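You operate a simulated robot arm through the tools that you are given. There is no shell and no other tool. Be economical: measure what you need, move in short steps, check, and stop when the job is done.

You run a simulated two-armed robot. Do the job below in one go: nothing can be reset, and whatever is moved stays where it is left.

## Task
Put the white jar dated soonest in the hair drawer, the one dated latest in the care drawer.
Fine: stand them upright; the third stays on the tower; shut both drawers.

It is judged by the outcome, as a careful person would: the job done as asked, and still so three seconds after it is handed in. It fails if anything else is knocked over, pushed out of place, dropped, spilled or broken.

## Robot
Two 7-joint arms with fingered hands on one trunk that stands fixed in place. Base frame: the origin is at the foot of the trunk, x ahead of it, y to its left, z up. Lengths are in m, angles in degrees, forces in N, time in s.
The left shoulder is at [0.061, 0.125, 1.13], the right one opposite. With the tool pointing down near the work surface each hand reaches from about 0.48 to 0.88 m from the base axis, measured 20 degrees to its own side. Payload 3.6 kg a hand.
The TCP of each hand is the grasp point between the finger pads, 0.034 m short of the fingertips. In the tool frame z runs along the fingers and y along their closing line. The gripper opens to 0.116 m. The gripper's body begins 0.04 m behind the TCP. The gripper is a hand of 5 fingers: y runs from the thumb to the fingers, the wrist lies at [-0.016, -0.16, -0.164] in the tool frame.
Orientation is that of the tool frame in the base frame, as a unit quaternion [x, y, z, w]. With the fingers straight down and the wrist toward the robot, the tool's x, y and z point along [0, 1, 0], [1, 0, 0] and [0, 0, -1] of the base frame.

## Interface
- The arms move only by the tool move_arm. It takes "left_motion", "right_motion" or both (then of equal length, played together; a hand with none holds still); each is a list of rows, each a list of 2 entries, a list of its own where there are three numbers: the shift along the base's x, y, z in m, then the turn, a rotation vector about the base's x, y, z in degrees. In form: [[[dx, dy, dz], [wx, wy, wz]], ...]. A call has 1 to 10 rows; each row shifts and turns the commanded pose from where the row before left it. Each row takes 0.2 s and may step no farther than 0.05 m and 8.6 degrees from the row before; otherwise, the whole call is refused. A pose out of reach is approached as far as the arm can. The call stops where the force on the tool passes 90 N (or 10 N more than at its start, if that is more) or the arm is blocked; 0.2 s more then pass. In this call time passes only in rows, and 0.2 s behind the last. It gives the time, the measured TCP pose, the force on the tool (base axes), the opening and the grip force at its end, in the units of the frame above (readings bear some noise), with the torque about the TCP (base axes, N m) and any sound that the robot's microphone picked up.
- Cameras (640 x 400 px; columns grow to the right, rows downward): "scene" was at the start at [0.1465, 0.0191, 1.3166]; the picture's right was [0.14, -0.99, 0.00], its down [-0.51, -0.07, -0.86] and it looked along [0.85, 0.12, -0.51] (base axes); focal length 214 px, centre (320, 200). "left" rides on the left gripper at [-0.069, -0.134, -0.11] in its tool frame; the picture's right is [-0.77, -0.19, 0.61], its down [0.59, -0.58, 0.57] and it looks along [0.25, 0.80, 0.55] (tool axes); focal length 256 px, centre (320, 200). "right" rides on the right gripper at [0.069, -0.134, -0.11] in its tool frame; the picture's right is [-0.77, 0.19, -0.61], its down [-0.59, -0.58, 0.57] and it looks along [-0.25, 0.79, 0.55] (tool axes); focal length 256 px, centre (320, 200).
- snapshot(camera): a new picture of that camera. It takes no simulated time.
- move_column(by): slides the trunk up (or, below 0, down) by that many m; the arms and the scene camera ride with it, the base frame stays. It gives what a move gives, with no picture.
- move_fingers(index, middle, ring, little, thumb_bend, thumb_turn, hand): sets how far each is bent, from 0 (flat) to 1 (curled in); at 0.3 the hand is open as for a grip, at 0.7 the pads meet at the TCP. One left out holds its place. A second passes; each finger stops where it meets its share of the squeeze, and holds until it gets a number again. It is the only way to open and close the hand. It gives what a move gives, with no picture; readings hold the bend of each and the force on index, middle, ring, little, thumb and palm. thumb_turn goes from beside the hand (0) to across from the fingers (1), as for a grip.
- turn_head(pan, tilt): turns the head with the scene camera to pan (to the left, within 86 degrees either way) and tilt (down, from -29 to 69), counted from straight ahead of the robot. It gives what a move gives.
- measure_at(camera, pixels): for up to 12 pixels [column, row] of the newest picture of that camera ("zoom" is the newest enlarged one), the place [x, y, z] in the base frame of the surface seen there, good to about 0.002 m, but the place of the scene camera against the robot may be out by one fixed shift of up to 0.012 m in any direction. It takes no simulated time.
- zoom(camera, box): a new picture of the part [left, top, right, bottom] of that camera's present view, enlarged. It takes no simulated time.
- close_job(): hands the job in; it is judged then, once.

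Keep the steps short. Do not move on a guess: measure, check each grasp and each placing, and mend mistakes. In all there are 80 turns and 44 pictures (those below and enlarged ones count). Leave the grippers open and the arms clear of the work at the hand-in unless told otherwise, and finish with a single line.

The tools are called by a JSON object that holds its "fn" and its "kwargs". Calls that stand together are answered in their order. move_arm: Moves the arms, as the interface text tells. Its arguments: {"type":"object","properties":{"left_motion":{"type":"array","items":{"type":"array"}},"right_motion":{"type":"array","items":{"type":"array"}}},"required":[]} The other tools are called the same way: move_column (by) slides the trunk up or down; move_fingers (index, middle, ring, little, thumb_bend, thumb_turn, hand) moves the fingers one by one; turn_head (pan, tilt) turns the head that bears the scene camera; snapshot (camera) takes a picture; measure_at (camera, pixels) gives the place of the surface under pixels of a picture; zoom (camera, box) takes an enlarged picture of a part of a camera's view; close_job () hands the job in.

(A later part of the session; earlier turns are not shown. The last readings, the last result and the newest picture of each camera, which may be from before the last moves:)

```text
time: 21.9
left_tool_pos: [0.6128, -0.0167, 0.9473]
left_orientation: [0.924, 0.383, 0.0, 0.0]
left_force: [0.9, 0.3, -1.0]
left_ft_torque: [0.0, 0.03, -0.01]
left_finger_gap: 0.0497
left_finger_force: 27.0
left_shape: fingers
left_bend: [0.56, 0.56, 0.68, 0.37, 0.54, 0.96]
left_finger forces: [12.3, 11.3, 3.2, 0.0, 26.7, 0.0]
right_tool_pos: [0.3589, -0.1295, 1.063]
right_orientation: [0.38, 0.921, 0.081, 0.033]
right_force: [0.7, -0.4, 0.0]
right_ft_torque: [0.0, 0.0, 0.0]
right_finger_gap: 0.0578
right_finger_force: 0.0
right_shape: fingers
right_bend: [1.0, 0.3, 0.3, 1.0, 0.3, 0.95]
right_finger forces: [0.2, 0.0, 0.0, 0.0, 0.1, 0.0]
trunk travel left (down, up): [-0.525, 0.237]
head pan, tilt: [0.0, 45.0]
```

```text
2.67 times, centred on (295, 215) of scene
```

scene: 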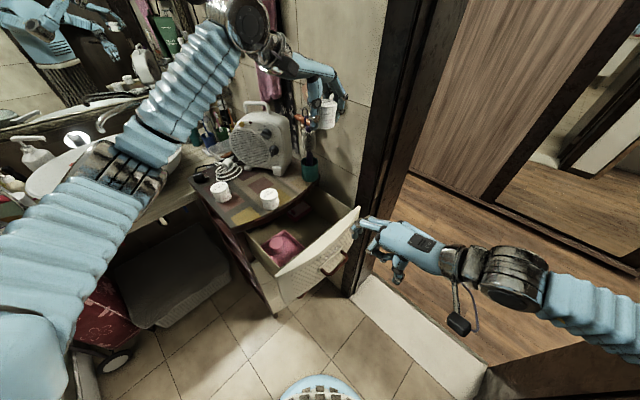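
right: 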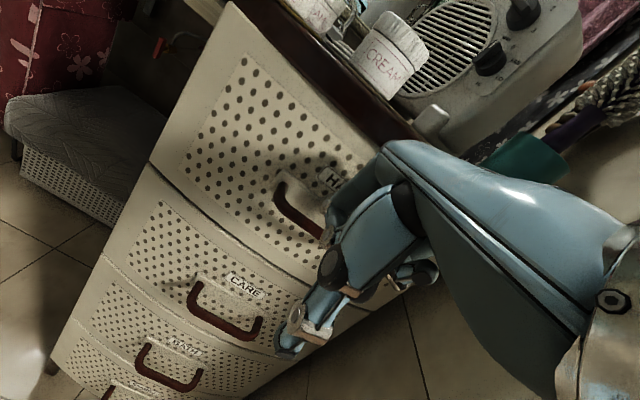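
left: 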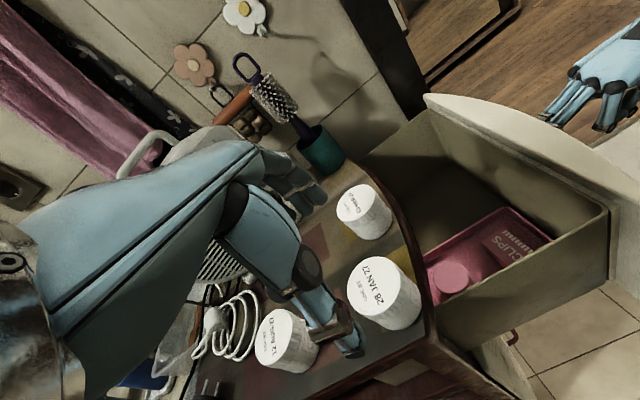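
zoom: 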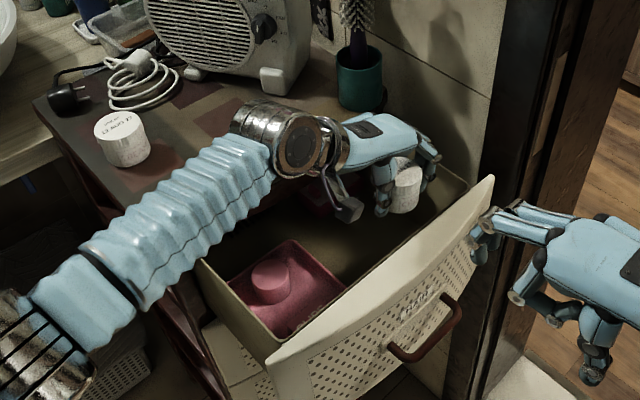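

The camera box hanging under the left wrist would meet the front panel, so a small extra turn is needed. I measure the forearm, wrist and camera box positions first.

{"fn": "measure_at", "kwargs": {"camera": "zoom", "pixels": [[285, 145], [250, 115], [235, 170], [190, 200], [150, 240], [75, 300], [348, 208], [335, 150], [380, 130], [420, 150], [405, 185], [425, 250]]}}

```text
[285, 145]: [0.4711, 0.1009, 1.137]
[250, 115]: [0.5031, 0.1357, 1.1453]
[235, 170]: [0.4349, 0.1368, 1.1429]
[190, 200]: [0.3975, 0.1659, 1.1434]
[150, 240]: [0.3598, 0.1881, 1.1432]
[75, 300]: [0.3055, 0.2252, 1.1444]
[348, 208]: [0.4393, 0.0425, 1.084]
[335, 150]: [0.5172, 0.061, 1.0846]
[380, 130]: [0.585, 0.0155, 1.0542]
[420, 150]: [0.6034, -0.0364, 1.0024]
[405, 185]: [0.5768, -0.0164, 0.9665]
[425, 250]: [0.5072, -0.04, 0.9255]
```

The arm is nearly level now. I raise the trunk 0.04 m more, curl the idle little finger in, and turn the hand 18° about the jar so the camera box clears the front panel.

{"fn": "move_fingers", "kwargs": {"hand": "left", "little": 0.65}}

{"fn": "move_column", "kwargs": {"by": 0.04}}

{"fn": "move_arm", "kwargs": {"left_motion": [[[0, 0, 0], [0, 0, -6]], [[0, 0, 0], [0, 0, -6]], [[0, 0, 0], [0, 0, -6]], [[0, 0, -0.04], [0, 0, 0]], [[0, 0, -0.03], [0, 0, 0]], [[0, 0, -0.03], [0, 0, 0]]]}}

{"fn": "zoom", "kwargs": {"camera": "scene", "box": [215, 160, 385, 300]}}

```text
time: 22.9
left_tool_pos: [0.6133, -0.0152, 0.9477]
left_orientation: [0.923, 0.384, 0.0, -0.001]
left_force: [0.4, 0.4, -1.0]
left_ft_torque: [-0.01, -0.02, 0.01]
left_finger_gap: 0.0495
left_finger_force: 27.5
left_shape: fingers
left_bend: [0.56, 0.56, 0.68, 0.65, 0.54, 0.96]
left_finger forces: [12.3, 11.4, 3.2, 0.1, 26.8, 0.0]
right_tool_pos: [0.3585, -0.1292, 1.0639]
right_orientation: [0.381, 0.92, 0.081, 0.033]
right_force: [-0.4, 0.0, -0.8]
right_ft_torque: [0.02, -0.03, 0.03]
right_finger_gap: 0.0579
right_finger_force: 0.1
right_shape: fingers
right_bend: [1.0, 0.3, 0.3, 1.0, 0.3, 0.95]
right_finger forces: [0.0, 0.0, 0.0, 0.0, 0.1, 0.0]
trunk travel left (down, up): [-0.525, 0.237]
head pan, tilt: [0.0, 45.0]
```

```text
time: 23.8
left_tool_pos: [0.6134, -0.0167, 0.9868]
left_orientation: [0.924, 0.383, -0.001, 0.0]
left_force: [0.7, 0.1, -0.6]
left_ft_torque: [-0.02, 0.03, -0.02]
left_finger_gap: 0.0496
left_finger_force: 27.1
left_shape: fingers
left_bend: [0.56, 0.56, 0.68, 0.65, 0.54, 0.96]
left_finger forces: [12.3, 11.3, 3.2, 0.1, 26.7, 0.1]
right_tool_pos: [0.358, -0.1286, 1.1051]
right_orientation: [0.382, 0.92, 0.081, 0.034]
right_force: [0.9, 0.2, -0.7]
right_ft_torque: [0.0, 0.0, 0.0]
right_finger_gap: 0.0576
right_finger_force: 0.1
right_shape: fingers
right_bend: [1.0, 0.3, 0.3, 1.0, 0.3, 0.95]
right_finger forces: [0.0, 0.0, 0.0, 0.0, 0.0, 0.0]
trunk travel left (down, up): [-0.565, 0.197]
head pan, tilt: [0.0, 45.0]
```

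```text
time: 25.2
left_tool_pos: [0.6052, -0.0187, 0.8964]
left_orientation: [0.972, 0.233, 0.0, 0.0]
left_force: [-0.4, -0.3, -1.2]
left_ft_torque: [0.01, -0.03, 0.0]
left_finger_gap: 0.0493
left_finger_force: 26.6
left_shape: fingers
left_bend: [0.56, 0.56, 0.68, 0.65, 0.54, 0.96]
left_finger forces: [12.3, 11.4, 3.2, 0.0, 26.5, 0.0]
left hand out of reach, approached as far as the arm can: row 6
right_tool_pos: [0.3589, -0.1279, 1.1053]
right_orientation: [0.381, 0.92, 0.08, 0.033]
right_force: [-1.0, -0.9, -1.1]
right_ft_torque: [0.0, -0.01, -0.01]
right_finger_gap: 0.0578
right_finger_force: 0.0
right_shape: fingers
right_bend: [1.0, 0.3, 0.3, 1.0, 0.3, 0.95]
right_finger forces: [0.0, 0.0, 0.1, 0.1, 0.0, 0.0]
trunk travel left (down, up): [-0.565, 0.197]
head pan, tilt: [0.0, 45.0]
```

```text
2.86 times, centred on (300, 230) of scene
```

zoom: 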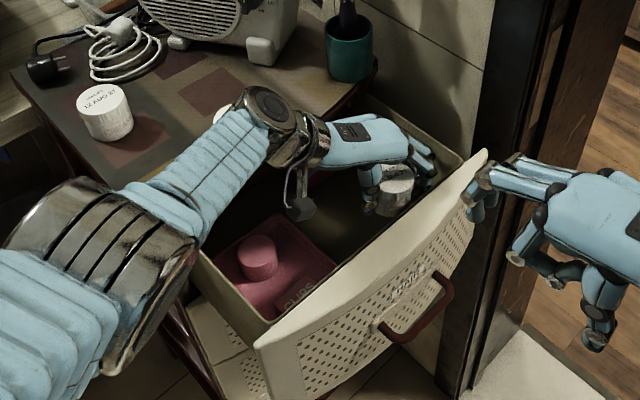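

The arm is fully stretched at this height with the forearm sloping as wanted; lowering the trunk by ~0.12 m will bring the jar to the floor in this posture. First I check what would come near the drawer edges.

{"fn": "measure_at", "kwargs": {"camera": "zoom", "pixels": [[300, 210], [290, 180], [210, 195], [205, 225], [190, 260], [125, 360], [130, 250], [240, 140], [262, 345], [395, 185], [430, 170], [455, 160]]}}

```text
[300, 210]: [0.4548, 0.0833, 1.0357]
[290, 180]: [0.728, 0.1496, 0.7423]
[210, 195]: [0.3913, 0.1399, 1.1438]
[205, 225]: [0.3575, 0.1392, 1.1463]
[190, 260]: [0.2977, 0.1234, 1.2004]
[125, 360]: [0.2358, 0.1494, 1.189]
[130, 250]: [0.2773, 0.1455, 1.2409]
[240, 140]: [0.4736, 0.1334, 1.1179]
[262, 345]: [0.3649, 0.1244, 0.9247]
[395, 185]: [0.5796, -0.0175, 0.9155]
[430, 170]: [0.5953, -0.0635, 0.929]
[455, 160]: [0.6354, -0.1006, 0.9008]
```

Clearances look adequate (forearm ≈5 cm above the panel corner, box ≈2 cm inside). I lower the trunk 0.09 m and check.

{"fn": "move_column", "kwargs": {"by": -0.09}}

{"fn": "zoom", "kwargs": {"camera": "scene", "box": [205, 140, 385, 280]}}

```text
time: 26.4
left_tool_pos: [0.605, -0.0188, 0.8086]
left_orientation: [0.972, 0.234, 0.0, 0.001]
left_force: [0.3, 0.6, -1.0]
left_ft_torque: [-0.02, 0.0, 0.0]
left_finger_gap: 0.0496
left_finger_force: 25.9
left_shape: fingers
left_bend: [0.56, 0.56, 0.68, 0.65, 0.54, 0.96]
left_finger forces: [12.3, 11.3, 3.2, 0.0, 26.3, 0.0]
right_tool_pos: [0.3603, -0.1289, 1.0144]
right_orientation: [0.38, 0.921, 0.08, 0.032]
right_force: [-0.3, 0.6, -0.9]
right_ft_torque: [0.01, 0.02, 0.0]
right_finger_gap: 0.0576
right_finger_force: 0.2
right_shape: fingers
right_bend: [1.0, 0.3, 0.3, 1.0, 0.3, 0.95]
right_finger forces: [0.1, 0.1, 0.1, 0.0, 0.1, 0.0]
trunk travel left (down, up): [-0.475, 0.287]
head pan, tilt: [0.0, 45.0]
```

```text
2.86 times, centred on (295, 210) of scene
```

zoom: 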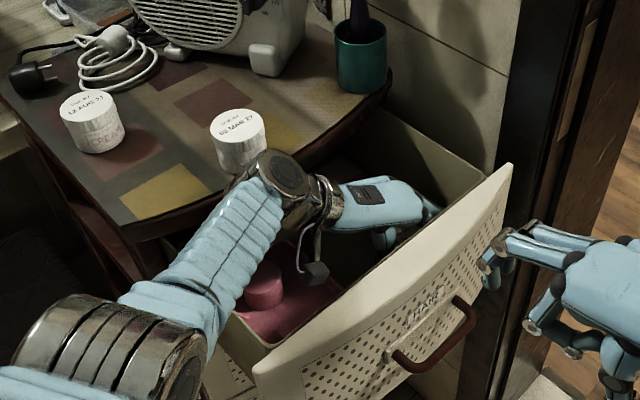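

Wrist motor housing is near the MAR jar and tower lip in view; I measure the gap.

{"fn": "measure_at", "kwargs": {"camera": "zoom", "pixels": [[268, 160], [285, 158], [300, 175], [250, 180], [240, 160], [255, 155], [225, 190], [270, 145], [313, 270], [330, 300], [290, 148]]}}

```text
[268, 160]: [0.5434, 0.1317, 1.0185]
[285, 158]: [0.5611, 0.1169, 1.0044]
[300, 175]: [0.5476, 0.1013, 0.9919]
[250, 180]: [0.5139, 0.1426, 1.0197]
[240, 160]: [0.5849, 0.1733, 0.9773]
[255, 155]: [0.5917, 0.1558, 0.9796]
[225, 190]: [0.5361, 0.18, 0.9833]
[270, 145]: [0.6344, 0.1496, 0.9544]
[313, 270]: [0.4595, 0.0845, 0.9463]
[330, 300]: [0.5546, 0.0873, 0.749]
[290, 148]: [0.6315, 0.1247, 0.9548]
```

Gap is about 5 cm – fine. I lower the trunk 0.027 m further, to about contact, then a few mm by arm until I feel the floor.

{"fn": "move_column", "kwargs": {"by": -0.027}}

{"fn": "move_column", "kwargs": {"by": -0.005}}

```text
time: 27.1
left_tool_pos: [0.6048, -0.0188, 0.7803]
left_orientation: [0.972, 0.235, -0.001, 0.0]
left_force: [0.2, 0.0, -1.2]
left_ft_torque: [0.0, -0.01, -0.01]
left_finger_gap: 0.0494
left_finger_force: 27.1
left_shape: fingers
left_bend: [0.56, 0.56, 0.68, 0.65, 0.54, 0.96]
left_finger forces: [12.4, 11.4, 3.5, 0.0, 26.6, 0.0]
right_tool_pos: [0.3585, -0.1292, 0.9876]
right_orientation: [0.381, 0.921, 0.081, 0.033]
right_force: [-0.3, -0.8, 1.1]
right_ft_torque: [0.02, 0.0, 0.01]
right_finger_gap: 0.0576
right_finger_force: 0.0
right_shape: fingers
right_bend: [1.0, 0.3, 0.3, 1.0, 0.3, 0.95]
right_finger forces: [0.0, 0.1, 0.0, 0.1, 0.0, 0.0]
trunk travel left (down, up): [-0.448, 0.314]
head pan, tilt: [0.0, 45.0]
```

```text
time: 27.7
left_tool_pos: [0.6062, -0.019, 0.7762]
left_orientation: [0.972, 0.233, 0.001, 0.001]
left_force: [-0.6, 0.5, 8.8]
left_ft_torque: [-0.15, -0.12, 0.01]
left_finger_gap: 0.0498
left_finger_force: 28.7
left_shape: fingers
left_bend: [0.56, 0.56, 0.68, 0.65, 0.54, 0.96]
left_finger forces: [12.2, 12.2, 4.2, 0.0, 28.9, 0.1]
right_tool_pos: [0.3576, -0.1288, 0.9834]
right_orientation: [0.38, 0.921, 0.08, 0.033]
right_force: [0.3, 0.7, -0.1]
right_ft_torque: [0.02, -0.03, 0.0]
right_finger_gap: 0.0577
right_finger_force: 0.0
right_shape: fingers
right_bend: [1.0, 0.3, 0.3, 1.0, 0.3, 0.95]
right_finger forces: [0.0, 0.0, 0.0, 0.0, 0.0, 0.0]
trunk travel left (down, up): [-0.443, 0.319]
head pan, tilt: [0.0, 45.0]
```

The jar rests on the floor (+9 N upward at the expected height). I open the fingers modestly, so as not to touch the tray or wall, and rise straight up by trunk.

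{"fn": "move_fingers", "kwargs": {"hand": "left", "index": 0.44, "middle": 0.44, "ring": 0.46, "thumb_bend": 0.45}}

{"fn": "move_column", "kwargs": {"by": 0.16}}

{"fn": "zoom", "kwargs": {"camera": "scene", "box": [205, 150, 385, 300]}}

```text
time: 28.7
left_tool_pos: [0.605, -0.0176, 0.7766]
left_orientation: [0.972, 0.234, 0.001, 0.0]
left_force: [-1.7, 2.7, 11.5]
left_ft_torque: [-0.41, -0.08, -0.09]
left_finger_gap: 0.0732
left_finger_force: 5.7
left_shape: fingers
left_bend: [0.45, 0.44, 0.46, 0.65, 0.45, 0.97]
left_finger forces: [10.2, 1.9, 0.0, 0.0, 0.0, 0.0]
right_tool_pos: [0.3581, -0.1286, 0.9831]
right_orientation: [0.381, 0.921, 0.082, 0.033]
right_force: [0.1, 0.1, 0.4]
right_ft_torque: [-0.01, 0.0, 0.04]
right_finger_gap: 0.0576
right_finger_force: 0.1
right_shape: fingers
right_bend: [1.0, 0.3, 0.3, 1.0, 0.3, 0.95]
right_finger forces: [0.0, 0.0, 0.0, 0.0, 0.1, 0.0]
trunk travel left (down, up): [-0.443, 0.319]
head pan, tilt: [0.0, 45.0]
```

```text
time: 30.5
left_tool_pos: [0.6053, -0.019, 0.9358]
left_orientation: [0.972, 0.234, 0.0, -0.001]
left_force: [0.2, 0.2, 0.2]
left_ft_torque: [0.03, 0.02, -0.02]
left_finger_gap: 0.0752
left_finger_force: 0.1
left_shape: fingers
left_bend: [0.44, 0.44, 0.46, 0.65, 0.45, 0.97]
left_finger forces: [0.0, 0.0, 0.0, 0.0, 0.1, 0.0]
right_tool_pos: [0.3582, -0.1293, 1.1415]
right_orientation: [0.381, 0.92, 0.08, 0.033]
right_force: [0.7, -0.1, 0.5]
right_ft_torque: [-0.01, -0.03, 0.02]
right_finger_gap: 0.0575
right_finger_force: 0.0
right_shape: fingers
right_bend: [1.0, 0.3, 0.3, 1.0, 0.3, 0.95]
right_finger forces: [0.0, 0.0, 0.1, 0.1, 0.1, 0.1]
trunk travel left (down, up): [-0.603, 0.159]
head pan, tilt: [0.0, 45.0]
```

```text
2.67 times, centred on (295, 225) of scene
```

zoom: 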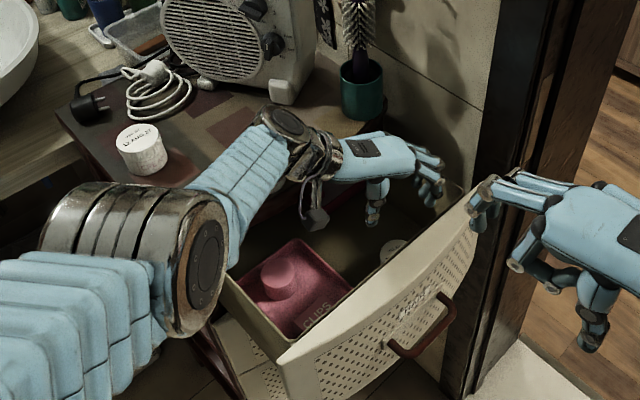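

The jar stands in the drawer (lid at (393,250)). I lift the left hand clear and carry it back over toward the AUG jar, un-turning 18°.

{"fn": "move_arm", "kwargs": {"left_motion": [[[0, 0, 0.042], [0, 0, 0]], [[0, 0, 0.042], [0, 0, 0]], [[0, 0, 0.042], [0, 0, 0]], [[0, 0, 0.042], [0, 0, 6]], [[0, 0.045, 0], [0, 0, 6]], [[0, 0.045, 0], [0, 0, 6]], [[0, 0.045, 0], [0, 0, 0]], [[0, 0.045, 0], [0, 0, 0]], [[0, 0.045, 0], [0, 0, 0]], [[0, 0.045, 0], [0, 0, 0]]]}}

{"fn": "snapshot", "kwargs": {"camera": "scene"}}

```text
time: 32.7
left_tool_pos: [0.6043, 0.2522, 1.1032]
left_orientation: [0.923, 0.384, -0.001, 0.0]
left_force: [0.5, -0.2, 0.2]
left_ft_torque: [-0.01, 0.0, -0.03]
left_finger_gap: 0.0751
left_finger_force: 0.2
left_shape: fingers
left_bend: [0.44, 0.44, 0.46, 0.65, 0.45, 0.97]
left_finger forces: [0.0, 0.1, 0.0, 0.0, 0.1, 0.1]
right_tool_pos: [0.358, -0.1275, 1.1426]
right_orientation: [0.38, 0.921, 0.081, 0.033]
right_force: [-0.6, 0.5, -0.1]
right_ft_torque: [-0.02, 0.02, -0.01]
right_finger_gap: 0.0576
right_finger_force: 0.0
right_shape: fingers
right_bend: [1.0, 0.3, 0.3, 1.0, 0.3, 0.95]
right_finger forces: [0.0, 0.0, 0.0, 0.1, 0.0, 0.0]
trunk travel left (down, up): [-0.603, 0.159]
head pan, tilt: [0.0, 45.0]
```

```text
14 pictures are left
```

scene: 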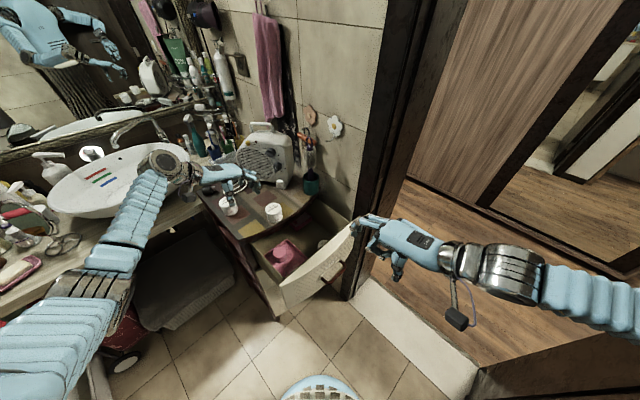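

Now I raise the left hand over the AUG jar's place and lower the trunk to use the right hand for pushing the HAIR drawer shut.

{"fn": "move_arm", "kwargs": {"left_motion": [[[0.011, 0.0225, 0.042], [0, 0, 0]], [[0.011, 0.0225, 0.042], [0, 0, 0]], [[0.011, 0.0225, 0.042], [0, 0, 0]], [[0.011, 0.0225, 0.042], [0, 0, 0]]]}}

{"fn": "move_column", "kwargs": {"by": -0.17}}

```text
time: 33.7
left_tool_pos: [0.6507, 0.3416, 1.272]
left_orientation: [0.924, 0.383, -0.002, 0.0]
left_force: [-1.1, -0.1, 0.0]
left_ft_torque: [0.02, 0.01, 0.01]
left_finger_gap: 0.0754
left_finger_force: 0.0
left_shape: fingers
left_bend: [0.44, 0.44, 0.46, 0.65, 0.45, 0.97]
left_finger forces: [0.1, 0.1, 0.0, 0.1, 0.0, 0.0]
right_tool_pos: [0.3594, -0.1296, 1.1418]
right_orientation: [0.381, 0.921, 0.081, 0.034]
right_force: [-0.1, 0.7, -0.4]
right_ft_torque: [0.02, 0.01, 0.0]
right_finger_gap: 0.0576
right_finger_force: 0.1
right_shape: fingers
right_bend: [1.0, 0.3, 0.3, 1.0, 0.3, 0.95]
right_finger forces: [0.0, 0.1, 0.1, 0.0, 0.1, 0.0]
trunk travel left (down, up): [-0.603, 0.159]
head pan, tilt: [0.0, 45.0]
```

```text
time: 35.6
left_tool_pos: [0.6504, 0.3427, 1.1028]
left_orientation: [0.924, 0.383, -0.001, 0.0]
left_force: [-0.4, 0.3, 0.3]
left_ft_torque: [0.0, -0.02, 0.02]
left_finger_gap: 0.0753
left_finger_force: 0.1
left_shape: fingers
left_bend: [0.44, 0.44, 0.46, 0.65, 0.45, 0.97]
left_finger forces: [0.0, 0.0, 0.0, 0.1, 0.0, 0.0]
right_tool_pos: [0.3579, -0.1288, 0.9728]
right_orientation: [0.38, 0.921, 0.081, 0.033]
right_force: [0.2, 0.2, -0.3]
right_ft_torque: [0.0, 0.01, -0.02]
right_finger_gap: 0.0576
right_finger_force: 0.1
right_shape: fingers
right_bend: [1.0, 0.3, 0.3, 1.0, 0.3, 0.95]
right_finger forces: [0.0, 0.0, 0.1, 0.0, 0.0, 0.0]
trunk travel left (down, up): [-0.433, 0.329]
head pan, tilt: [0.0, 45.0]
```

Both hands clear. Right hand: down to z≈0.89 (above the handle bar), then push the panel inward gently.

{"fn": "move_arm", "kwargs": {"right_motion": [[[0.005, -0.005, -0.043], [0, 0, 0]], [[0.0055, -0.0055, -0.042], [0, 0, 0]], [[0.0141, 0.0141, 0], [0, 0, 0]], [[0.0141, 0.0141, 0], [0, 0, 0]], [[0.0141, 0.0141, 0], [0, 0, 0]], [[0.0141, 0.0141, 0], [0, 0, 0]], [[0.0141, 0.0141, 0], [0, 0, 0]], [[0.0141, 0.0141, 0], [0, 0, 0]]]}}

{"fn": "zoom", "kwargs": {"camera": "scene", "box": [190, 80, 430, 240]}}

```text
time: 37.4
left_tool_pos: [0.6496, 0.3426, 1.1011]
left_orientation: [0.924, 0.383, -0.001, -0.001]
left_force: [0.9, 0.6, -0.1]
left_ft_torque: [-0.01, 0.01, 0.02]
left_finger_gap: 0.075
left_finger_force: 0.1
left_shape: fingers
left_bend: [0.44, 0.44, 0.46, 0.65, 0.45, 0.97]
left_finger forces: [0.0, 0.0, 0.1, 0.1, 0.0, 0.1]
right_tool_pos: [0.4536, -0.0552, 0.8858]
right_orientation: [0.38, 0.921, 0.079, 0.034]
right_force: [0.8, 1.0, -0.5]
right_ft_torque: [-0.02, -0.01, 0.0]
right_finger_gap: 0.0577
right_finger_force: 0.0
right_shape: fingers
right_bend: [1.0, 0.3, 0.3, 1.0, 0.3, 0.95]
right_finger forces: [0.0, 0.0, 0.0, 0.0, 0.0, 0.0]
trunk travel left (down, up): [-0.433, 0.329]
head pan, tilt: [0.0, 45.0]
```

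```text
2.50 times, centred on (310, 160) of scene
```

zoom: 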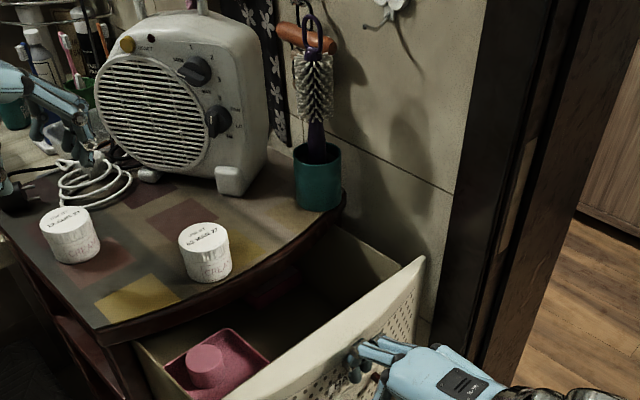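

Contact without appreciable force; the drawer is moving in. I keep pushing.

{"fn": "move_arm", "kwargs": {"right_motion": [[[0.0141, 0.0141, 0], [0, 0, 0]], [[0.0141, 0.0141, 0], [0, 0, 0]], [[0.0141, 0.0141, 0], [0, 0, 0]], [[0.0141, 0.0141, 0], [0, 0, 0]], [[0.0141, 0.0141, 0], [0, 0, 0]], [[0.0141, 0.0141, 0], [0, 0, 0]], [[0.0141, 0.0141, 0], [0, 0, 0]], [[0.0106, 0.0106, 0], [0, 0, 0]]]}}

{"fn": "move_arm", "kwargs": {"right_motion": [[[0.0035, 0.0035, 0], [0, 0, 0]], [[0.0035, 0.0035, 0], [0, 0, 0]]]}}

{"fn": "zoom", "kwargs": {"camera": "scene", "box": [190, 100, 390, 240]}}

```text
time: 39.2
left_tool_pos: [0.6496, 0.3417, 1.1016]
left_orientation: [0.924, 0.383, -0.001, 0.001]
left_force: [-0.7, -0.5, 0.4]
left_ft_torque: [-0.02, -0.02, -0.03]
left_finger_gap: 0.0752
left_finger_force: 0.1
left_shape: fingers
left_bend: [0.44, 0.44, 0.46, 0.65, 0.45, 0.97]
left_finger forces: [0.1, 0.0, 0.0, 0.0, 0.0, 0.1]
right_tool_pos: [0.5637, 0.056, 0.888]
right_orientation: [0.38, 0.921, 0.08, 0.033]
right_force: [-0.3, 0.2, -0.3]
right_ft_torque: [-0.01, 0.02, -0.01]
right_finger_gap: 0.0578
right_finger_force: 0.2
right_shape: fingers
right_bend: [1.0, 0.3, 0.3, 1.0, 0.3, 0.95]
right_finger forces: [0.0, 0.2, 0.0, 0.1, 0.1, 0.0]
trunk travel left (down, up): [-0.433, 0.329]
head pan, tilt: [0.0, 45.0]
```

```text
time: 39.8
left_tool_pos: [0.6489, 0.3385, 1.1025]
left_orientation: [0.924, 0.382, 0.0, -0.001]
left_force: [0.9, 0.2, 0.9]
left_ft_torque: [-0.04, 0.01, -0.02]
left_finger_gap: 0.0753
left_finger_force: 0.0
left_shape: fingers
left_bend: [0.44, 0.44, 0.46, 0.65, 0.45, 0.97]
left_finger forces: [0.0, 0.0, 0.0, 0.0, 0.0, 0.0]
right_tool_pos: [0.5674, 0.0575, 0.8863]
right_orientation: [0.383, 0.92, 0.08, 0.034]
right_force: [-14.7, -15.1, -0.5]
right_ft_torque: [0.43, -0.38, -0.15]
right_finger_gap: 0.0575
right_finger_force: 10.2
right_shape: fingers
right_bend: [1.0, 0.35, 0.3, 1.0, 0.3, 0.95]
right_finger forces: [0.0, 20.7, 0.1, 0.0, 0.0, 0.1]
trunk travel left (down, up): [-0.433, 0.329]
head pan, tilt: [0.0, 45.0]
```

```text
2.86 times, centred on (290, 170) of scene
```

zoom: 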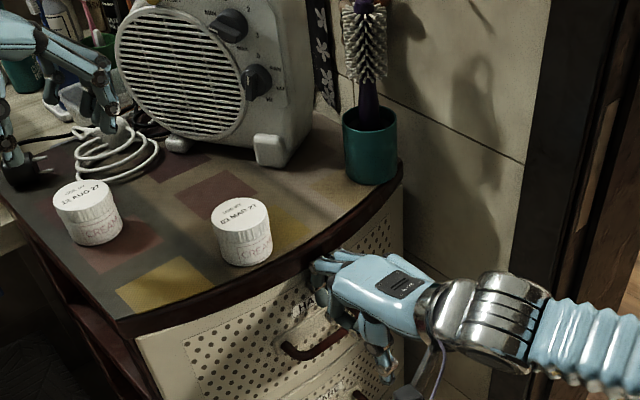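

The HAIR drawer is shut (the push meets 20 N of stop force). Next the CARE drawer, whose handle is 0.20 m lower at the same place: I back the right hand off, park the left hand higher and clear, then lower the trunk.

{"fn": "move_arm", "kwargs": {"left_motion": [[[-0.028, -0.0065, 0.03], [0, 0, 0]], [[-0.028, -0.0065, 0.03], [0, 0, 0]], [[-0.028, -0.0065, 0.03], [0, 0, 0]], [[-0.028, -0.0065, 0.03], [0, 0, 0]], [[-0.028, -0.0065, 0.03], [0, 0, 0]], [[-0.028, -0.0065, 0.03], [0, 0, 0]]], "right_motion": [[[-0.0141, -0.0141, 0], [0, 0, 0]], [[-0.0141, -0.0141, 0], [0, 0, 0]], [[-0.0141, -0.0141, 0], [0, 0, 0]], [[-0.0106, 0.0106, 0], [0, 0, 0]], [[0, 0, 0], [0, 0, 0]], [[0, 0, 0], [0, 0, 0]]]}}

{"fn": "move_column", "kwargs": {"by": -0.225}}

{"fn": "zoom", "kwargs": {"camera": "scene", "box": [190, 140, 430, 300]}}

```text
time: 41.2
left_tool_pos: [0.4805, 0.3015, 1.2813]
left_orientation: [0.923, 0.384, 0.0, -0.001]
left_force: [-0.7, 0.4, 0.1]
left_ft_torque: [-0.04, -0.01, -0.01]
left_finger_gap: 0.0754
left_finger_force: 0.0
left_shape: fingers
left_bend: [0.44, 0.44, 0.46, 0.65, 0.45, 0.97]
left_finger forces: [0.1, 0.1, 0.0, 0.0, 0.0, 0.0]
right_tool_pos: [0.516, 0.029, 0.8883]
right_orientation: [0.38, 0.921, 0.081, 0.033]
right_force: [-0.1, -0.1, -0.3]
right_ft_torque: [-0.01, -0.01, 0.0]
right_finger_gap: 0.0576
right_finger_force: 0.0
right_shape: fingers
right_bend: [1.0, 0.3, 0.3, 1.0, 0.3, 0.95]
right_finger forces: [0.0, 0.0, 0.0, 0.0, 0.0, 0.0]
trunk travel left (down, up): [-0.433, 0.329]
head pan, tilt: [0.0, 45.0]
```

```text
time: 43.6
left_tool_pos: [0.4815, 0.3018, 1.0572]
left_orientation: [0.923, 0.384, 0.0, 0.0]
left_force: [-0.2, 0.0, 0.1]
left_ft_torque: [-0.01, 0.0, 0.02]
left_finger_gap: 0.0754
left_finger_force: 0.0
left_shape: fingers
left_bend: [0.44, 0.44, 0.46, 0.65, 0.45, 0.97]
left_finger forces: [0.0, 0.0, 0.1, 0.0, 0.0, 0.1]
right_tool_pos: [0.5166, 0.0292, 0.6631]
right_orientation: [0.38, 0.921, 0.081, 0.034]
right_force: [0.0, 0.7, 0.4]
right_ft_torque: [0.01, 0.01, 0.01]
right_finger_gap: 0.0577
right_finger_force: 0.0
right_shape: fingers
right_bend: [1.0, 0.3, 0.3, 1.0, 0.3, 0.95]
right_finger forces: [0.0, 0.0, 0.0, 0.0, 0.0, 0.0]
trunk travel left (down, up): [-0.208, 0.554]
head pan, tilt: [0.0, 45.0]
```

```text
2.50 times, centred on (310, 220) of scene
```

zoom: 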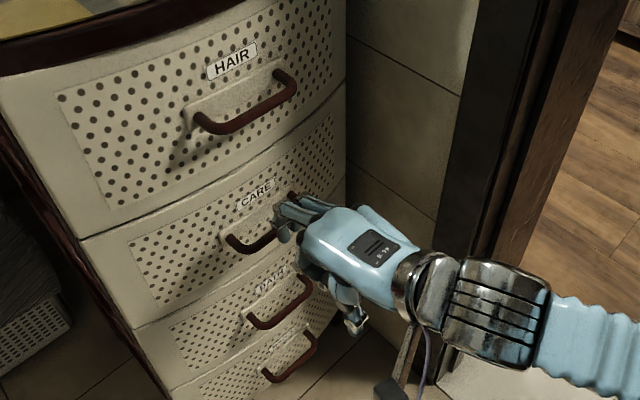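

HAIR is flush. The fingers are just above and in front of the CARE bar. I go in by the same offsets as before and then down behind the bar.

{"fn": "move_arm", "kwargs": {"right_motion": [[[0.013, 0.0126, 0.008], [0, 0, 0]], [[0.013, 0.0126, 0], [0, 0, 0]], [[0.0125, 0.012, 0], [0, 0, 0]], [[0, 0, -0.015], [0, 0, 0]], [[0, 0, -0.015], [0, 0, 0]], [[0, 0, -0.015], [0, 0, 0]], [[0, 0, -0.01], [0, 0, 0]]]}}

{"fn": "move_arm", "kwargs": {"right_motion": [[[-0.007, -0.007, 0], [0, 0, 0]], [[-0.0106, -0.0106, 0], [0, 0, 0]], [[-0.0106, -0.0106, 0], [0, 0, 0]], [[-0.0106, -0.0106, 0], [0, 0, 0]]]}}

{"fn": "zoom", "kwargs": {"camera": "scene", "box": [190, 140, 430, 300]}}

```text
time: 45.2
left_tool_pos: [0.4818, 0.3032, 1.0562]
left_orientation: [0.924, 0.383, -0.001, 0.0]
left_force: [-0.1, 0.3, 0.6]
left_ft_torque: [0.0, -0.01, -0.01]
left_finger_gap: 0.0753
left_finger_force: 0.0
left_shape: fingers
left_bend: [0.44, 0.44, 0.46, 0.65, 0.45, 0.97]
left_finger forces: [0.0, 0.0, 0.0, 0.0, 0.0, 0.0]
right_tool_pos: [0.5548, 0.0664, 0.6151]
right_orientation: [0.381, 0.92, 0.08, 0.033]
right_force: [-0.2, 0.4, -0.2]
right_ft_torque: [-0.03, 0.0, 0.0]
right_finger_gap: 0.0579
right_finger_force: 0.1
right_shape: fingers
right_bend: [1.0, 0.3, 0.3, 1.0, 0.3, 0.95]
right_finger forces: [0.0, 0.1, 0.1, 0.1, 0.0, 0.0]
trunk travel left (down, up): [-0.208, 0.554]
head pan, tilt: [0.0, 45.0]
```

```text
time: 46.2
left_tool_pos: [0.4812, 0.3026, 1.0572]
left_orientation: [0.924, 0.383, 0.0, -0.001]
left_force: [1.2, 0.4, 0.0]
left_ft_torque: [0.01, 0.01, 0.0]
left_finger_gap: 0.0755
left_finger_force: 0.1
left_shape: fingers
left_bend: [0.44, 0.44, 0.46, 0.65, 0.45, 0.97]
left_finger forces: [0.0, 0.0, 0.1, 0.1, 0.0, 0.0]
right_tool_pos: [0.5164, 0.0287, 0.6154]
right_orientation: [0.382, 0.92, 0.08, 0.033]
right_force: [-0.5, 1.0, -1.1]
right_ft_torque: [0.03, 0.0, 0.03]
right_finger_gap: 0.0573
right_finger_force: 0.1
right_shape: fingers
right_bend: [1.0, 0.3, 0.3, 1.0, 0.3, 0.95]
right_finger forces: [0.1, 0.0, 0.0, 0.1, 0.0, 0.0]
trunk travel left (down, up): [-0.208, 0.554]
head pan, tilt: [0.0, 45.0]
```

```text
2.50 times, centred on (310, 220) of scene
```

zoom: 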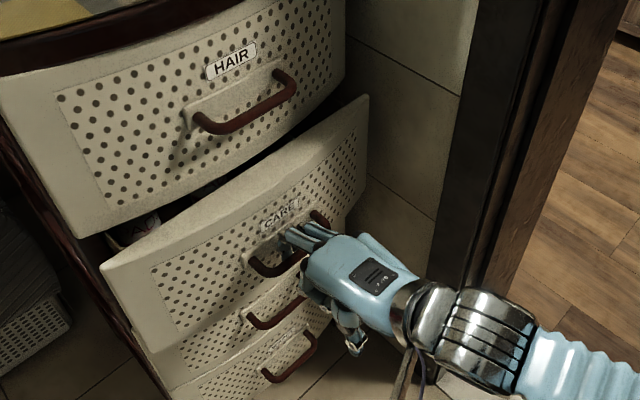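

CARE opens. I continue to about the same opening as before.

{"fn": "move_arm", "kwargs": {"right_motion": [[[-0.0141, -0.0141, 0], [0, 0, 0]], [[-0.0141, -0.0141, 0], [0, 0, 0]], [[-0.0141, -0.0141, 0], [0, 0, 0]], [[-0.0141, -0.0141, 0], [0, 0, 0]], [[-0.0141, -0.0141, 0], [0, 0, 0]], [[-0.0141, -0.0141, 0], [0, 0, 0]], [[-0.0141, -0.0141, 0], [0, 0, 0]], [[-0.0141, -0.0141, 0], [0, 0, 0]], [[-0.0141, -0.0141, 0], [0, 0, 0]]]}}

{"fn": "zoom", "kwargs": {"camera": "scene", "box": [190, 140, 430, 300]}}

{"fn": "measure_at", "kwargs": {"camera": "zoom", "pixels": [[230, 250], [280, 220], [330, 190], [160, 270], [150, 320], [380, 170], [300, 240], [350, 210], [420, 110], [230, 290], [120, 240], [350, 130]]}}

```text
time: 48.2
left_tool_pos: [0.4803, 0.3019, 1.0558]
left_orientation: [0.923, 0.384, 0.0, -0.001]
left_force: [-0.4, -0.3, 0.1]
left_ft_torque: [0.01, -0.02, -0.02]
left_finger_gap: 0.0754
left_finger_force: 0.1
left_shape: fingers
left_bend: [0.44, 0.44, 0.46, 0.65, 0.45, 0.97]
left_finger forces: [0.0, 0.0, 0.0, 0.0, 0.0, 0.0]
right_tool_pos: [0.3883, -0.1008, 0.6151]
right_orientation: [0.38, 0.921, 0.08, 0.032]
right_force: [-0.4, -0.9, 0.0]
right_ft_torque: [0.01, 0.0, -0.05]
right_finger_gap: 0.0576
right_finger_force: 0.1
right_shape: fingers
right_bend: [1.0, 0.3, 0.3, 1.0, 0.3, 0.95]
right_finger forces: [0.0, 0.0, 0.0, 0.0, 0.0, 0.0]
trunk travel left (down, up): [-0.208, 0.554]
head pan, tilt: [0.0, 45.0]
```

```text
2.50 times, centred on (310, 220) of scene
```

zoom: 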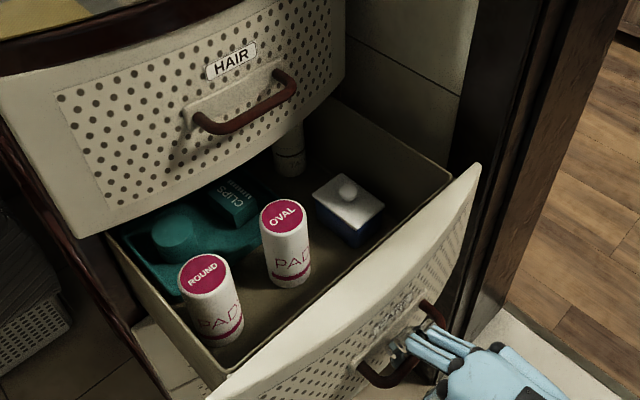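

```text
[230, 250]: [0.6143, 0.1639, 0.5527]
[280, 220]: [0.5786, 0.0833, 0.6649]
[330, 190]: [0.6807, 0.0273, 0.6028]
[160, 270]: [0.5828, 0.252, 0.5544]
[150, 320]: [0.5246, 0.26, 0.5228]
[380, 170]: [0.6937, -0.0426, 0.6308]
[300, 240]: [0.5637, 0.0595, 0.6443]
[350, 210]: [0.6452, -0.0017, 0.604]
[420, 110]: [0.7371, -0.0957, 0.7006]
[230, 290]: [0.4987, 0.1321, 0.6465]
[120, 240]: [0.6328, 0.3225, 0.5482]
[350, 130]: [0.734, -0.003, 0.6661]
```

CARE holds PADS ROUND, PADS OVAL (tops z≈0.66), a blue box at right, and a teal tray behind. Free floor is the front-right strip, between OVAL and the right wall. I open another 0.02 m for room under the HAIR handle, unhook the right hand upward, and raise the trunk 0.15 m for the left hand's work.

{"fn": "move_arm", "kwargs": {"right_motion": [[[-0.0071, -0.0071, 0], [0, 0, 0]], [[-0.0071, -0.0071, 0], [0, 0, 0]], [[0, 0, 0.025], [0, 0, 0]], [[0, 0, 0.025], [0, 0, 0]], [[-0.007, -0.007, 0.01], [0, 0, 0]]]}}

{"fn": "move_column", "kwargs": {"by": 0.15}}

{"fn": "zoom", "kwargs": {"camera": "scene", "box": [200, 140, 410, 280]}}

{"fn": "measure_at", "kwargs": {"camera": "zoom", "pixels": [[265, 240], [180, 285], [330, 240], [370, 220], [320, 285], [350, 260], [300, 310], [405, 195], [400, 240], [365, 240], [430, 165], [250, 275]]}}

```text
time: 49.4
left_tool_pos: [0.4806, 0.3018, 1.0565]
left_orientation: [0.923, 0.384, 0.0, -0.001]
left_force: [-1.1, -0.3, -0.3]
left_ft_torque: [0.03, 0.03, 0.0]
left_finger_gap: 0.0755
left_finger_force: 0.1
left_shape: fingers
left_bend: [0.44, 0.44, 0.46, 0.65, 0.45, 0.97]
left_finger forces: [0.0, 0.1, 0.0, 0.1, 0.1, 0.0]
right_tool_pos: [0.3693, -0.1189, 0.6742]
right_orientation: [0.381, 0.92, 0.082, 0.032]
right_force: [1.3, -0.6, 0.5]
right_ft_torque: [-0.01, -0.01, 0.0]
right_finger_gap: 0.0578
right_finger_force: 0.0
right_shape: fingers
right_bend: [1.0, 0.3, 0.3, 1.0, 0.3, 0.95]
right_finger forces: [0.0, 0.0, 0.0, 0.0, 0.0, 0.0]
trunk travel left (down, up): [-0.208, 0.554]
head pan, tilt: [0.0, 45.0]
```

```text
time: 51.2
left_tool_pos: [0.4827, 0.303, 1.2054]
left_orientation: [0.924, 0.383, -0.001, 0.0]
left_force: [-1.0, 0.0, 0.2]
left_ft_torque: [0.02, 0.0, 0.02]
left_finger_gap: 0.0753
left_finger_force: 0.1
left_shape: fingers
left_bend: [0.44, 0.44, 0.46, 0.65, 0.45, 0.97]
left_finger forces: [0.0, 0.1, 0.0, 0.0, 0.0, 0.0]
right_tool_pos: [0.3685, -0.1206, 0.8243]
right_orientation: [0.381, 0.921, 0.08, 0.032]
right_force: [0.9, -0.2, 0.3]
right_ft_torque: [0.0, -0.01, 0.02]
right_finger_gap: 0.0575
right_finger_force: 0.1
right_shape: fingers
right_bend: [1.0, 0.3, 0.3, 1.0, 0.3, 0.95]
right_finger forces: [0.0, 0.1, 0.0, 0.1, 0.1, 0.0]
trunk travel left (down, up): [-0.358, 0.404]
head pan, tilt: [0.0, 45.0]
```

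```text
2.86 times, centred on (305, 210) of scene
```

zoom: 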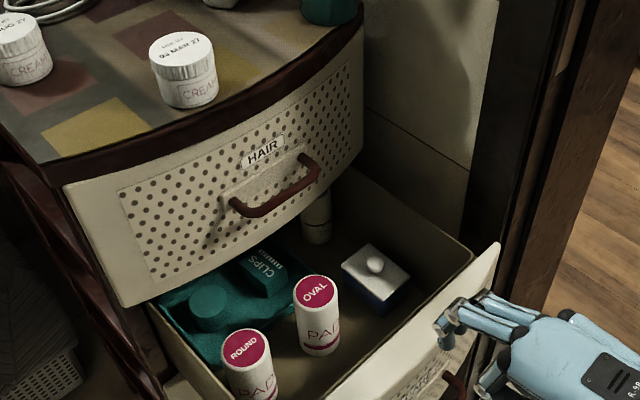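

```text
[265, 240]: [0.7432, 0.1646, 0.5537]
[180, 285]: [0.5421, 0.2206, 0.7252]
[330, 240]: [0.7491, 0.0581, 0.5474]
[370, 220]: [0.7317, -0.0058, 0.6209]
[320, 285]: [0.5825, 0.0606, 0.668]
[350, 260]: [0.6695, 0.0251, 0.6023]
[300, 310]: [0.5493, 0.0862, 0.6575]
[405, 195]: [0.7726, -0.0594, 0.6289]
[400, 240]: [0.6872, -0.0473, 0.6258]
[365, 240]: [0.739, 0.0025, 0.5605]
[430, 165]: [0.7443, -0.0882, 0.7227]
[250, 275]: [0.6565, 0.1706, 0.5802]
```

I measure the free strip and its neighbours precisely in the same view.

{"fn": "measure_at", "kwargs": {"camera": "zoom", "pixels": [[316, 291], [247, 348], [370, 325], [400, 312], [345, 350], [379, 312], [409, 275], [420, 270], [468, 262], [335, 345], [375, 345], [425, 330]]}}

```text
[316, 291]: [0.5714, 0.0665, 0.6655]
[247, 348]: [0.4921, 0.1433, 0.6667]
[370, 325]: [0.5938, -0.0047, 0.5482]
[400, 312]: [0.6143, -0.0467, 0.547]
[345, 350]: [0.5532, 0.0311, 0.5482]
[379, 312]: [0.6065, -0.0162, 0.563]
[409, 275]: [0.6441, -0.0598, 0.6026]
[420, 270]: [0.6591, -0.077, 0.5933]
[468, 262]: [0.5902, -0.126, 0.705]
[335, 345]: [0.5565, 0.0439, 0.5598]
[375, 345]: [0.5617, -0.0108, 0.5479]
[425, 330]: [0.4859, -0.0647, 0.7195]
```

Floor z≈0.541; a free strip of n 0.315–0.416, t 0.40–0.52. For clearance over OVAL (top 0.6585) I'll hold the AUG jar high by its lid with index, middle and thumb, the hand tilted 15° with the wrist up. I curl ring and little and approach above the AUG jar.

{"fn": "move_fingers", "kwargs": {"hand": "left", "index": 0.36, "middle": 0.36, "ring": 1, "little": 1, "thumb_bend": 0.32}}

{"fn": "move_arm", "kwargs": {"left_motion": [[[0.0338, 0.0069, -0.027], [5.3, 5.3, 0]], [[0.0338, 0.0069, -0.027], [5.3, 5.3, 0]], [[0.0338, 0.0069, -0.027], [0, 0, 0]], [[0.0338, 0.0069, -0.027], [0, 0, 0]], [[0.0336, 0.0069, -0.027], [0, 0, 0]]]}}

{"fn": "snapshot", "kwargs": {"camera": "left"}}

```text
time: 52.2
left_tool_pos: [0.4813, 0.3027, 1.206]
left_orientation: [0.924, 0.383, 0.0, 0.0]
left_force: [-0.1, -0.3, 0.3]
left_ft_torque: [-0.03, -0.03, 0.02]
left_finger_gap: 0.1057
left_finger_force: 0.1
left_shape: fingers
left_bend: [0.36, 0.36, 1.0, 1.0, 0.32, 0.97]
left_finger forces: [0.0, 0.0, 0.0, 0.0, 0.0, 0.0]
right_tool_pos: [0.3686, -0.1213, 0.8259]
right_orientation: [0.381, 0.92, 0.081, 0.033]
right_force: [-1.0, -0.3, -0.3]
right_ft_torque: [0.02, 0.01, 0.0]
right_finger_gap: 0.0577
right_finger_force: 0.0
right_shape: fingers
right_bend: [1.0, 0.3, 0.3, 1.0, 0.3, 0.95]
right_finger forces: [0.1, 0.1, 0.1, 0.1, 0.0, 0.0]
trunk travel left (down, up): [-0.358, 0.404]
head pan, tilt: [0.0, 45.0]
```

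```text
time: 53.4
left_tool_pos: [0.6509, 0.3378, 1.0688]
left_orientation: [0.916, 0.379, -0.048, -0.122]
left_force: [0.7, -0.8, -0.2]
left_ft_torque: [0.0, 0.03, 0.01]
left_finger_gap: 0.1058
left_finger_force: 0.1
left_shape: fingers
left_bend: [0.36, 0.36, 1.0, 1.0, 0.32, 0.97]
left_finger forces: [0.1, 0.1, 0.1, 0.1, 0.1, 0.0]
right_tool_pos: [0.3688, -0.1212, 0.8244]
right_orientation: [0.381, 0.92, 0.08, 0.034]
right_force: [-0.7, -0.4, -0.2]
right_ft_torque: [0.01, 0.04, 0.02]
right_finger_gap: 0.0578
right_finger_force: 0.1
right_shape: fingers
right_bend: [1.0, 0.3, 0.3, 1.0, 0.3, 0.95]
right_finger forces: [0.0, 0.1, 0.1, 0.1, 0.1, 0.0]
trunk travel left (down, up): [-0.358, 0.404]
head pan, tilt: [0.0, 45.0]
```

```text
7 pictures are left
```

left: 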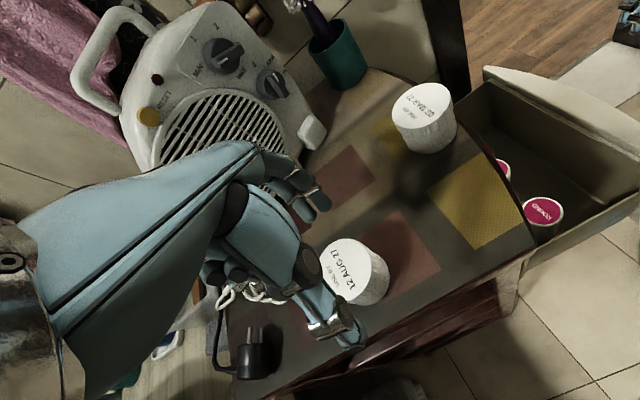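

I confirm the jar centre, thumb and fingertip positions in this view.

{"fn": "measure_at", "kwargs": {"camera": "left", "pixels": [[324, 268], [365, 258], [345, 272], [350, 298], [343, 243], [352, 338], [320, 200], [312, 180], [375, 300], [330, 310]]}}

```text
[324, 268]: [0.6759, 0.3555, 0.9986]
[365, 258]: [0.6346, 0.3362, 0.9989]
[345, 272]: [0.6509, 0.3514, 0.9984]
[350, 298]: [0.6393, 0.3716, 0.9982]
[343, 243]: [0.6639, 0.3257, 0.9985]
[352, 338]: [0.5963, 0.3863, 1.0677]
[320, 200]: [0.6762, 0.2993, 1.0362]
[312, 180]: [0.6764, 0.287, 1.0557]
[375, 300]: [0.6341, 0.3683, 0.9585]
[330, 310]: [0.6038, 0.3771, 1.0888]
```

Jar centre is ≈(0.651,0.348). I shift a few mm and descend to z≈1.007, then grip.

{"fn": "move_arm", "kwargs": {"left_motion": [[[0.0064, 0.0035, 0], [0, 0, 0]], [[0, 0, -0.02], [0, 0, 0]], [[0, 0, -0.02], [0, 0, 0]], [[0, 0, -0.022], [0, 0, 0]]]}}

{"fn": "move_fingers", "kwargs": {"hand": "left", "index": 0.7, "middle": 0.7, "thumb_bend": 0.7}}

{"fn": "move_arm", "kwargs": {"left_motion": [[[0, 0, 0.01], [0, 0, 0]], [[0, 0, 0.02], [0, 0, 0]]]}}

{"fn": "snapshot", "kwargs": {"camera": "left"}}

```text
time: 54.4
left_tool_pos: [0.6573, 0.3414, 1.0092]
left_orientation: [0.916, 0.38, -0.05, -0.121]
left_force: [0.1, 0.7, -0.4]
left_ft_torque: [-0.01, 0.02, 0.0]
left_finger_gap: 0.1055
left_finger_force: 0.0
left_shape: fingers
left_bend: [0.36, 0.36, 1.0, 1.0, 0.32, 0.97]
left_finger forces: [0.0, 0.1, 0.0, 0.1, 0.1, 0.0]
right_tool_pos: [0.3695, -0.1204, 0.8251]
right_orientation: [0.381, 0.921, 0.08, 0.033]
right_force: [-0.6, 0.1, -0.1]
right_ft_torque: [-0.01, 0.02, -0.02]
right_finger_gap: 0.0575
right_finger_force: 0.2
right_shape: fingers
right_bend: [1.0, 0.3, 0.3, 1.0, 0.3, 0.95]
right_finger forces: [0.1, 0.0, 0.0, 0.0, 0.0, 0.0]
trunk travel left (down, up): [-0.358, 0.404]
head pan, tilt: [0.0, 45.0]
```

```text
time: 55.4
left_tool_pos: [0.6563, 0.3401, 1.0093]
left_orientation: [0.916, 0.38, -0.049, -0.12]
left_force: [-0.3, 0.2, 6.3]
left_ft_torque: [-0.05, -0.05, -0.01]
left_finger_gap: 0.0506
left_finger_force: 25.5
left_shape: fingers
left_bend: [0.57, 0.53, 1.0, 1.0, 0.53, 0.96]
left_finger forces: [10.4, 12.9, 0.0, 0.1, 27.3, 0.0]
right_tool_pos: [0.3688, -0.1202, 0.8252]
right_orientation: [0.381, 0.921, 0.081, 0.033]
right_force: [0.5, 0.2, 0.2]
right_ft_torque: [0.02, -0.02, 0.0]
right_finger_gap: 0.0579
right_finger_force: 0.1
right_shape: fingers
right_bend: [1.0, 0.3, 0.3, 1.0, 0.3, 0.95]
right_finger forces: [0.0, 0.0, 0.0, 0.0, 0.0, 0.1]
trunk travel left (down, up): [-0.358, 0.404]
head pan, tilt: [0.0, 45.0]
```

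```text
time: 56.0
left_tool_pos: [0.6558, 0.3398, 1.0373]
left_orientation: [0.916, 0.38, -0.052, -0.121]
left_force: [0.1, 0.4, -0.8]
left_ft_torque: [-0.03, -0.01, 0.0]
left_finger_gap: 0.05
left_finger_force: 23.7
left_shape: fingers
left_bend: [0.56, 0.53, 1.0, 1.0, 0.53, 0.96]
left_finger forces: [10.6, 12.3, 0.1, 0.1, 24.8, 0.0]
right_tool_pos: [0.369, -0.1198, 0.8255]
right_orientation: [0.382, 0.92, 0.081, 0.034]
right_force: [1.0, 0.4, 0.2]
right_ft_torque: [-0.01, -0.01, 0.01]
right_finger_gap: 0.0575
right_finger_force: 0.0
right_shape: fingers
right_bend: [1.0, 0.3, 0.3, 1.0, 0.3, 0.95]
right_finger forces: [0.1, 0.0, 0.0, 0.0, 0.0, 0.0]
trunk travel left (down, up): [-0.358, 0.404]
head pan, tilt: [0.0, 45.0]
```

```text
6 pictures are left
```

left: 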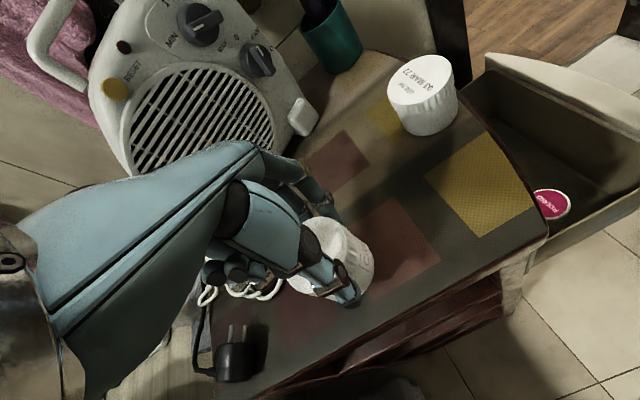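

The jar is off the table and held. I check its lid is level by measuring several lid points.

{"fn": "measure_at", "kwargs": {"camera": "left", "pixels": [[315, 228], [325, 222], [335, 232], [320, 240], [328, 248], [338, 240], [312, 238], [370, 262], [360, 250]]}}

```text
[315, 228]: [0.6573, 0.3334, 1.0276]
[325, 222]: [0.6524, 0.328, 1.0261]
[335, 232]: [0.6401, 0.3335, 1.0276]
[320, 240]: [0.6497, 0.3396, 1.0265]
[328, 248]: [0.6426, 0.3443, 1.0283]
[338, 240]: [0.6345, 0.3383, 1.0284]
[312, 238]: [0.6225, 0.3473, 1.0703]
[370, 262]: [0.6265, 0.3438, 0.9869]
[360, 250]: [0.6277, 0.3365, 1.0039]
```

Lid is level (1.026–1.028). I raise it and carry it above the front-right of the CARE drawer, turning −15° on the way.

{"fn": "move_arm", "kwargs": {"left_motion": [[[0, 0, 0.042], [0, 0, 0]], [[-0.0083, -0.027, 0.04], [0, 0, 0]], [[-0.0083, -0.047, 0], [0, 0, 0]], [[-0.0083, -0.047, 0], [0, 0, 0]], [[-0.0083, -0.047, 0], [0, 0, 0]], [[-0.0083, -0.047, 0], [0, 0, -5]], [[-0.0083, -0.047, 0], [0, 0, -5]], [[-0.0083, -0.047, 0], [0, 0, -5]], [[-0.0083, -0.047, 0], [0, 0, 0]], [[-0.0083, -0.047, 0], [0, 0, 0]]]}}

```text
time: 58.2
left_tool_pos: [0.5819, -0.0648, 1.1201]
left_orientation: [0.957, 0.257, -0.036, -0.128]
left_force: [-0.2, -0.7, -1.4]
left_ft_torque: [0.03, 0.0, 0.01]
left_finger_gap: 0.0493
left_finger_force: 23.1
left_shape: fingers
left_bend: [0.56, 0.53, 1.0, 1.0, 0.54, 0.96]
left_finger forces: [10.4, 12.3, 0.1, 0.0, 24.4, 0.0]
right_tool_pos: [0.369, -0.1224, 0.825]
right_orientation: [0.381, 0.921, 0.081, 0.032]
right_force: [-0.1, 0.4, -0.5]
right_ft_torque: [0.0, -0.02, -0.02]
right_finger_gap: 0.0577
right_finger_force: 0.0
right_shape: fingers
right_bend: [1.0, 0.3, 0.3, 1.0, 0.3, 0.95]
right_finger forces: [0.0, 0.0, 0.1, 0.0, 0.0, 0.1]
trunk travel left (down, up): [-0.358, 0.404]
head pan, tilt: [0.0, 45.0]
```

In position above the drawer. I lower until the jar's base is at the drawer rim, and check.

{"fn": "move_arm", "kwargs": {"left_motion": [[[0, 0, -0.043], [0, 0, 0]], [[0, 0, -0.043], [0, 0, 0]], [[0, 0, -0.043], [0, 0, 0]], [[0, 0, -0.043], [0, 0, 0]], [[0, 0, -0.043], [0, 0, 0]], [[0, 0, -0.043], [0, 0, 0]], [[0, 0, -0.043], [0, 0, 0]], [[0, 0, -0.043], [0, 0, 0]]]}}

{"fn": "zoom", "kwargs": {"camera": "scene", "box": [210, 150, 400, 290]}}

```text
time: 60.0
left_tool_pos: [0.5838, -0.0633, 0.7772]
left_orientation: [0.957, 0.257, -0.033, -0.127]
left_force: [-0.6, 0.6, -1.8]
left_ft_torque: [-0.04, 0.02, -0.02]
left_finger_gap: 0.0493
left_finger_force: 23.1
left_shape: fingers
left_bend: [0.57, 0.53, 1.0, 1.0, 0.54, 0.96]
left_finger forces: [10.1, 12.1, 0.0, 0.0, 23.9, 0.1]
right_tool_pos: [0.3679, -0.1206, 0.8249]
right_orientation: [0.381, 0.92, 0.08, 0.034]
right_force: [-0.1, -0.1, -0.1]
right_ft_torque: [-0.02, -0.05, 0.03]
right_finger_gap: 0.0577
right_finger_force: 0.0
right_shape: fingers
right_bend: [1.0, 0.3, 0.3, 1.0, 0.3, 0.95]
right_finger forces: [0.1, 0.0, 0.0, 0.0, 0.0, 0.0]
trunk travel left (down, up): [-0.358, 0.404]
head pan, tilt: [0.0, 45.0]
```

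```text
2.86 times, centred on (305, 220) of scene
```

zoom: 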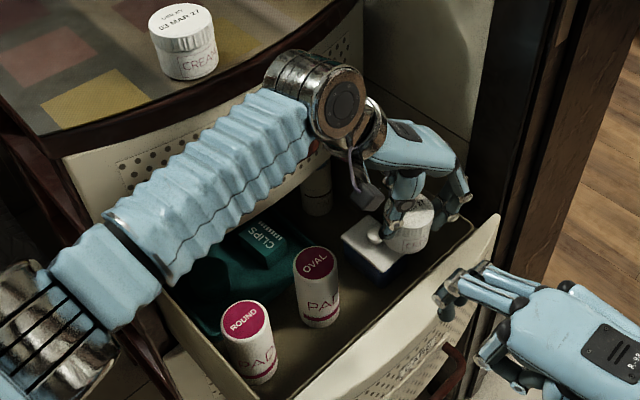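

Measuring jar, camera box, wrist and forearm relative to drawer and HAIR handle.

{"fn": "measure_at", "kwargs": {"camera": "zoom", "pixels": [[368, 195], [415, 215], [415, 240], [395, 215], [355, 80], [300, 60], [375, 155], [260, 160], [200, 210], [130, 260], [465, 190], [440, 225]]}}

```text
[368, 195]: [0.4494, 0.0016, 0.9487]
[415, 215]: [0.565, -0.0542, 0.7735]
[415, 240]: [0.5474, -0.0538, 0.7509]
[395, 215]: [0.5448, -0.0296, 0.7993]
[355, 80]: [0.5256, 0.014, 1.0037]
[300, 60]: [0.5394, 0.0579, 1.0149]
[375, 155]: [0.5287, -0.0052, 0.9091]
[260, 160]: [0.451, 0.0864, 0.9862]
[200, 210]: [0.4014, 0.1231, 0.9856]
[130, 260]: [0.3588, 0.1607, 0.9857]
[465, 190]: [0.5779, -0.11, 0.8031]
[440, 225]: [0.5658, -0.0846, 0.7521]
```

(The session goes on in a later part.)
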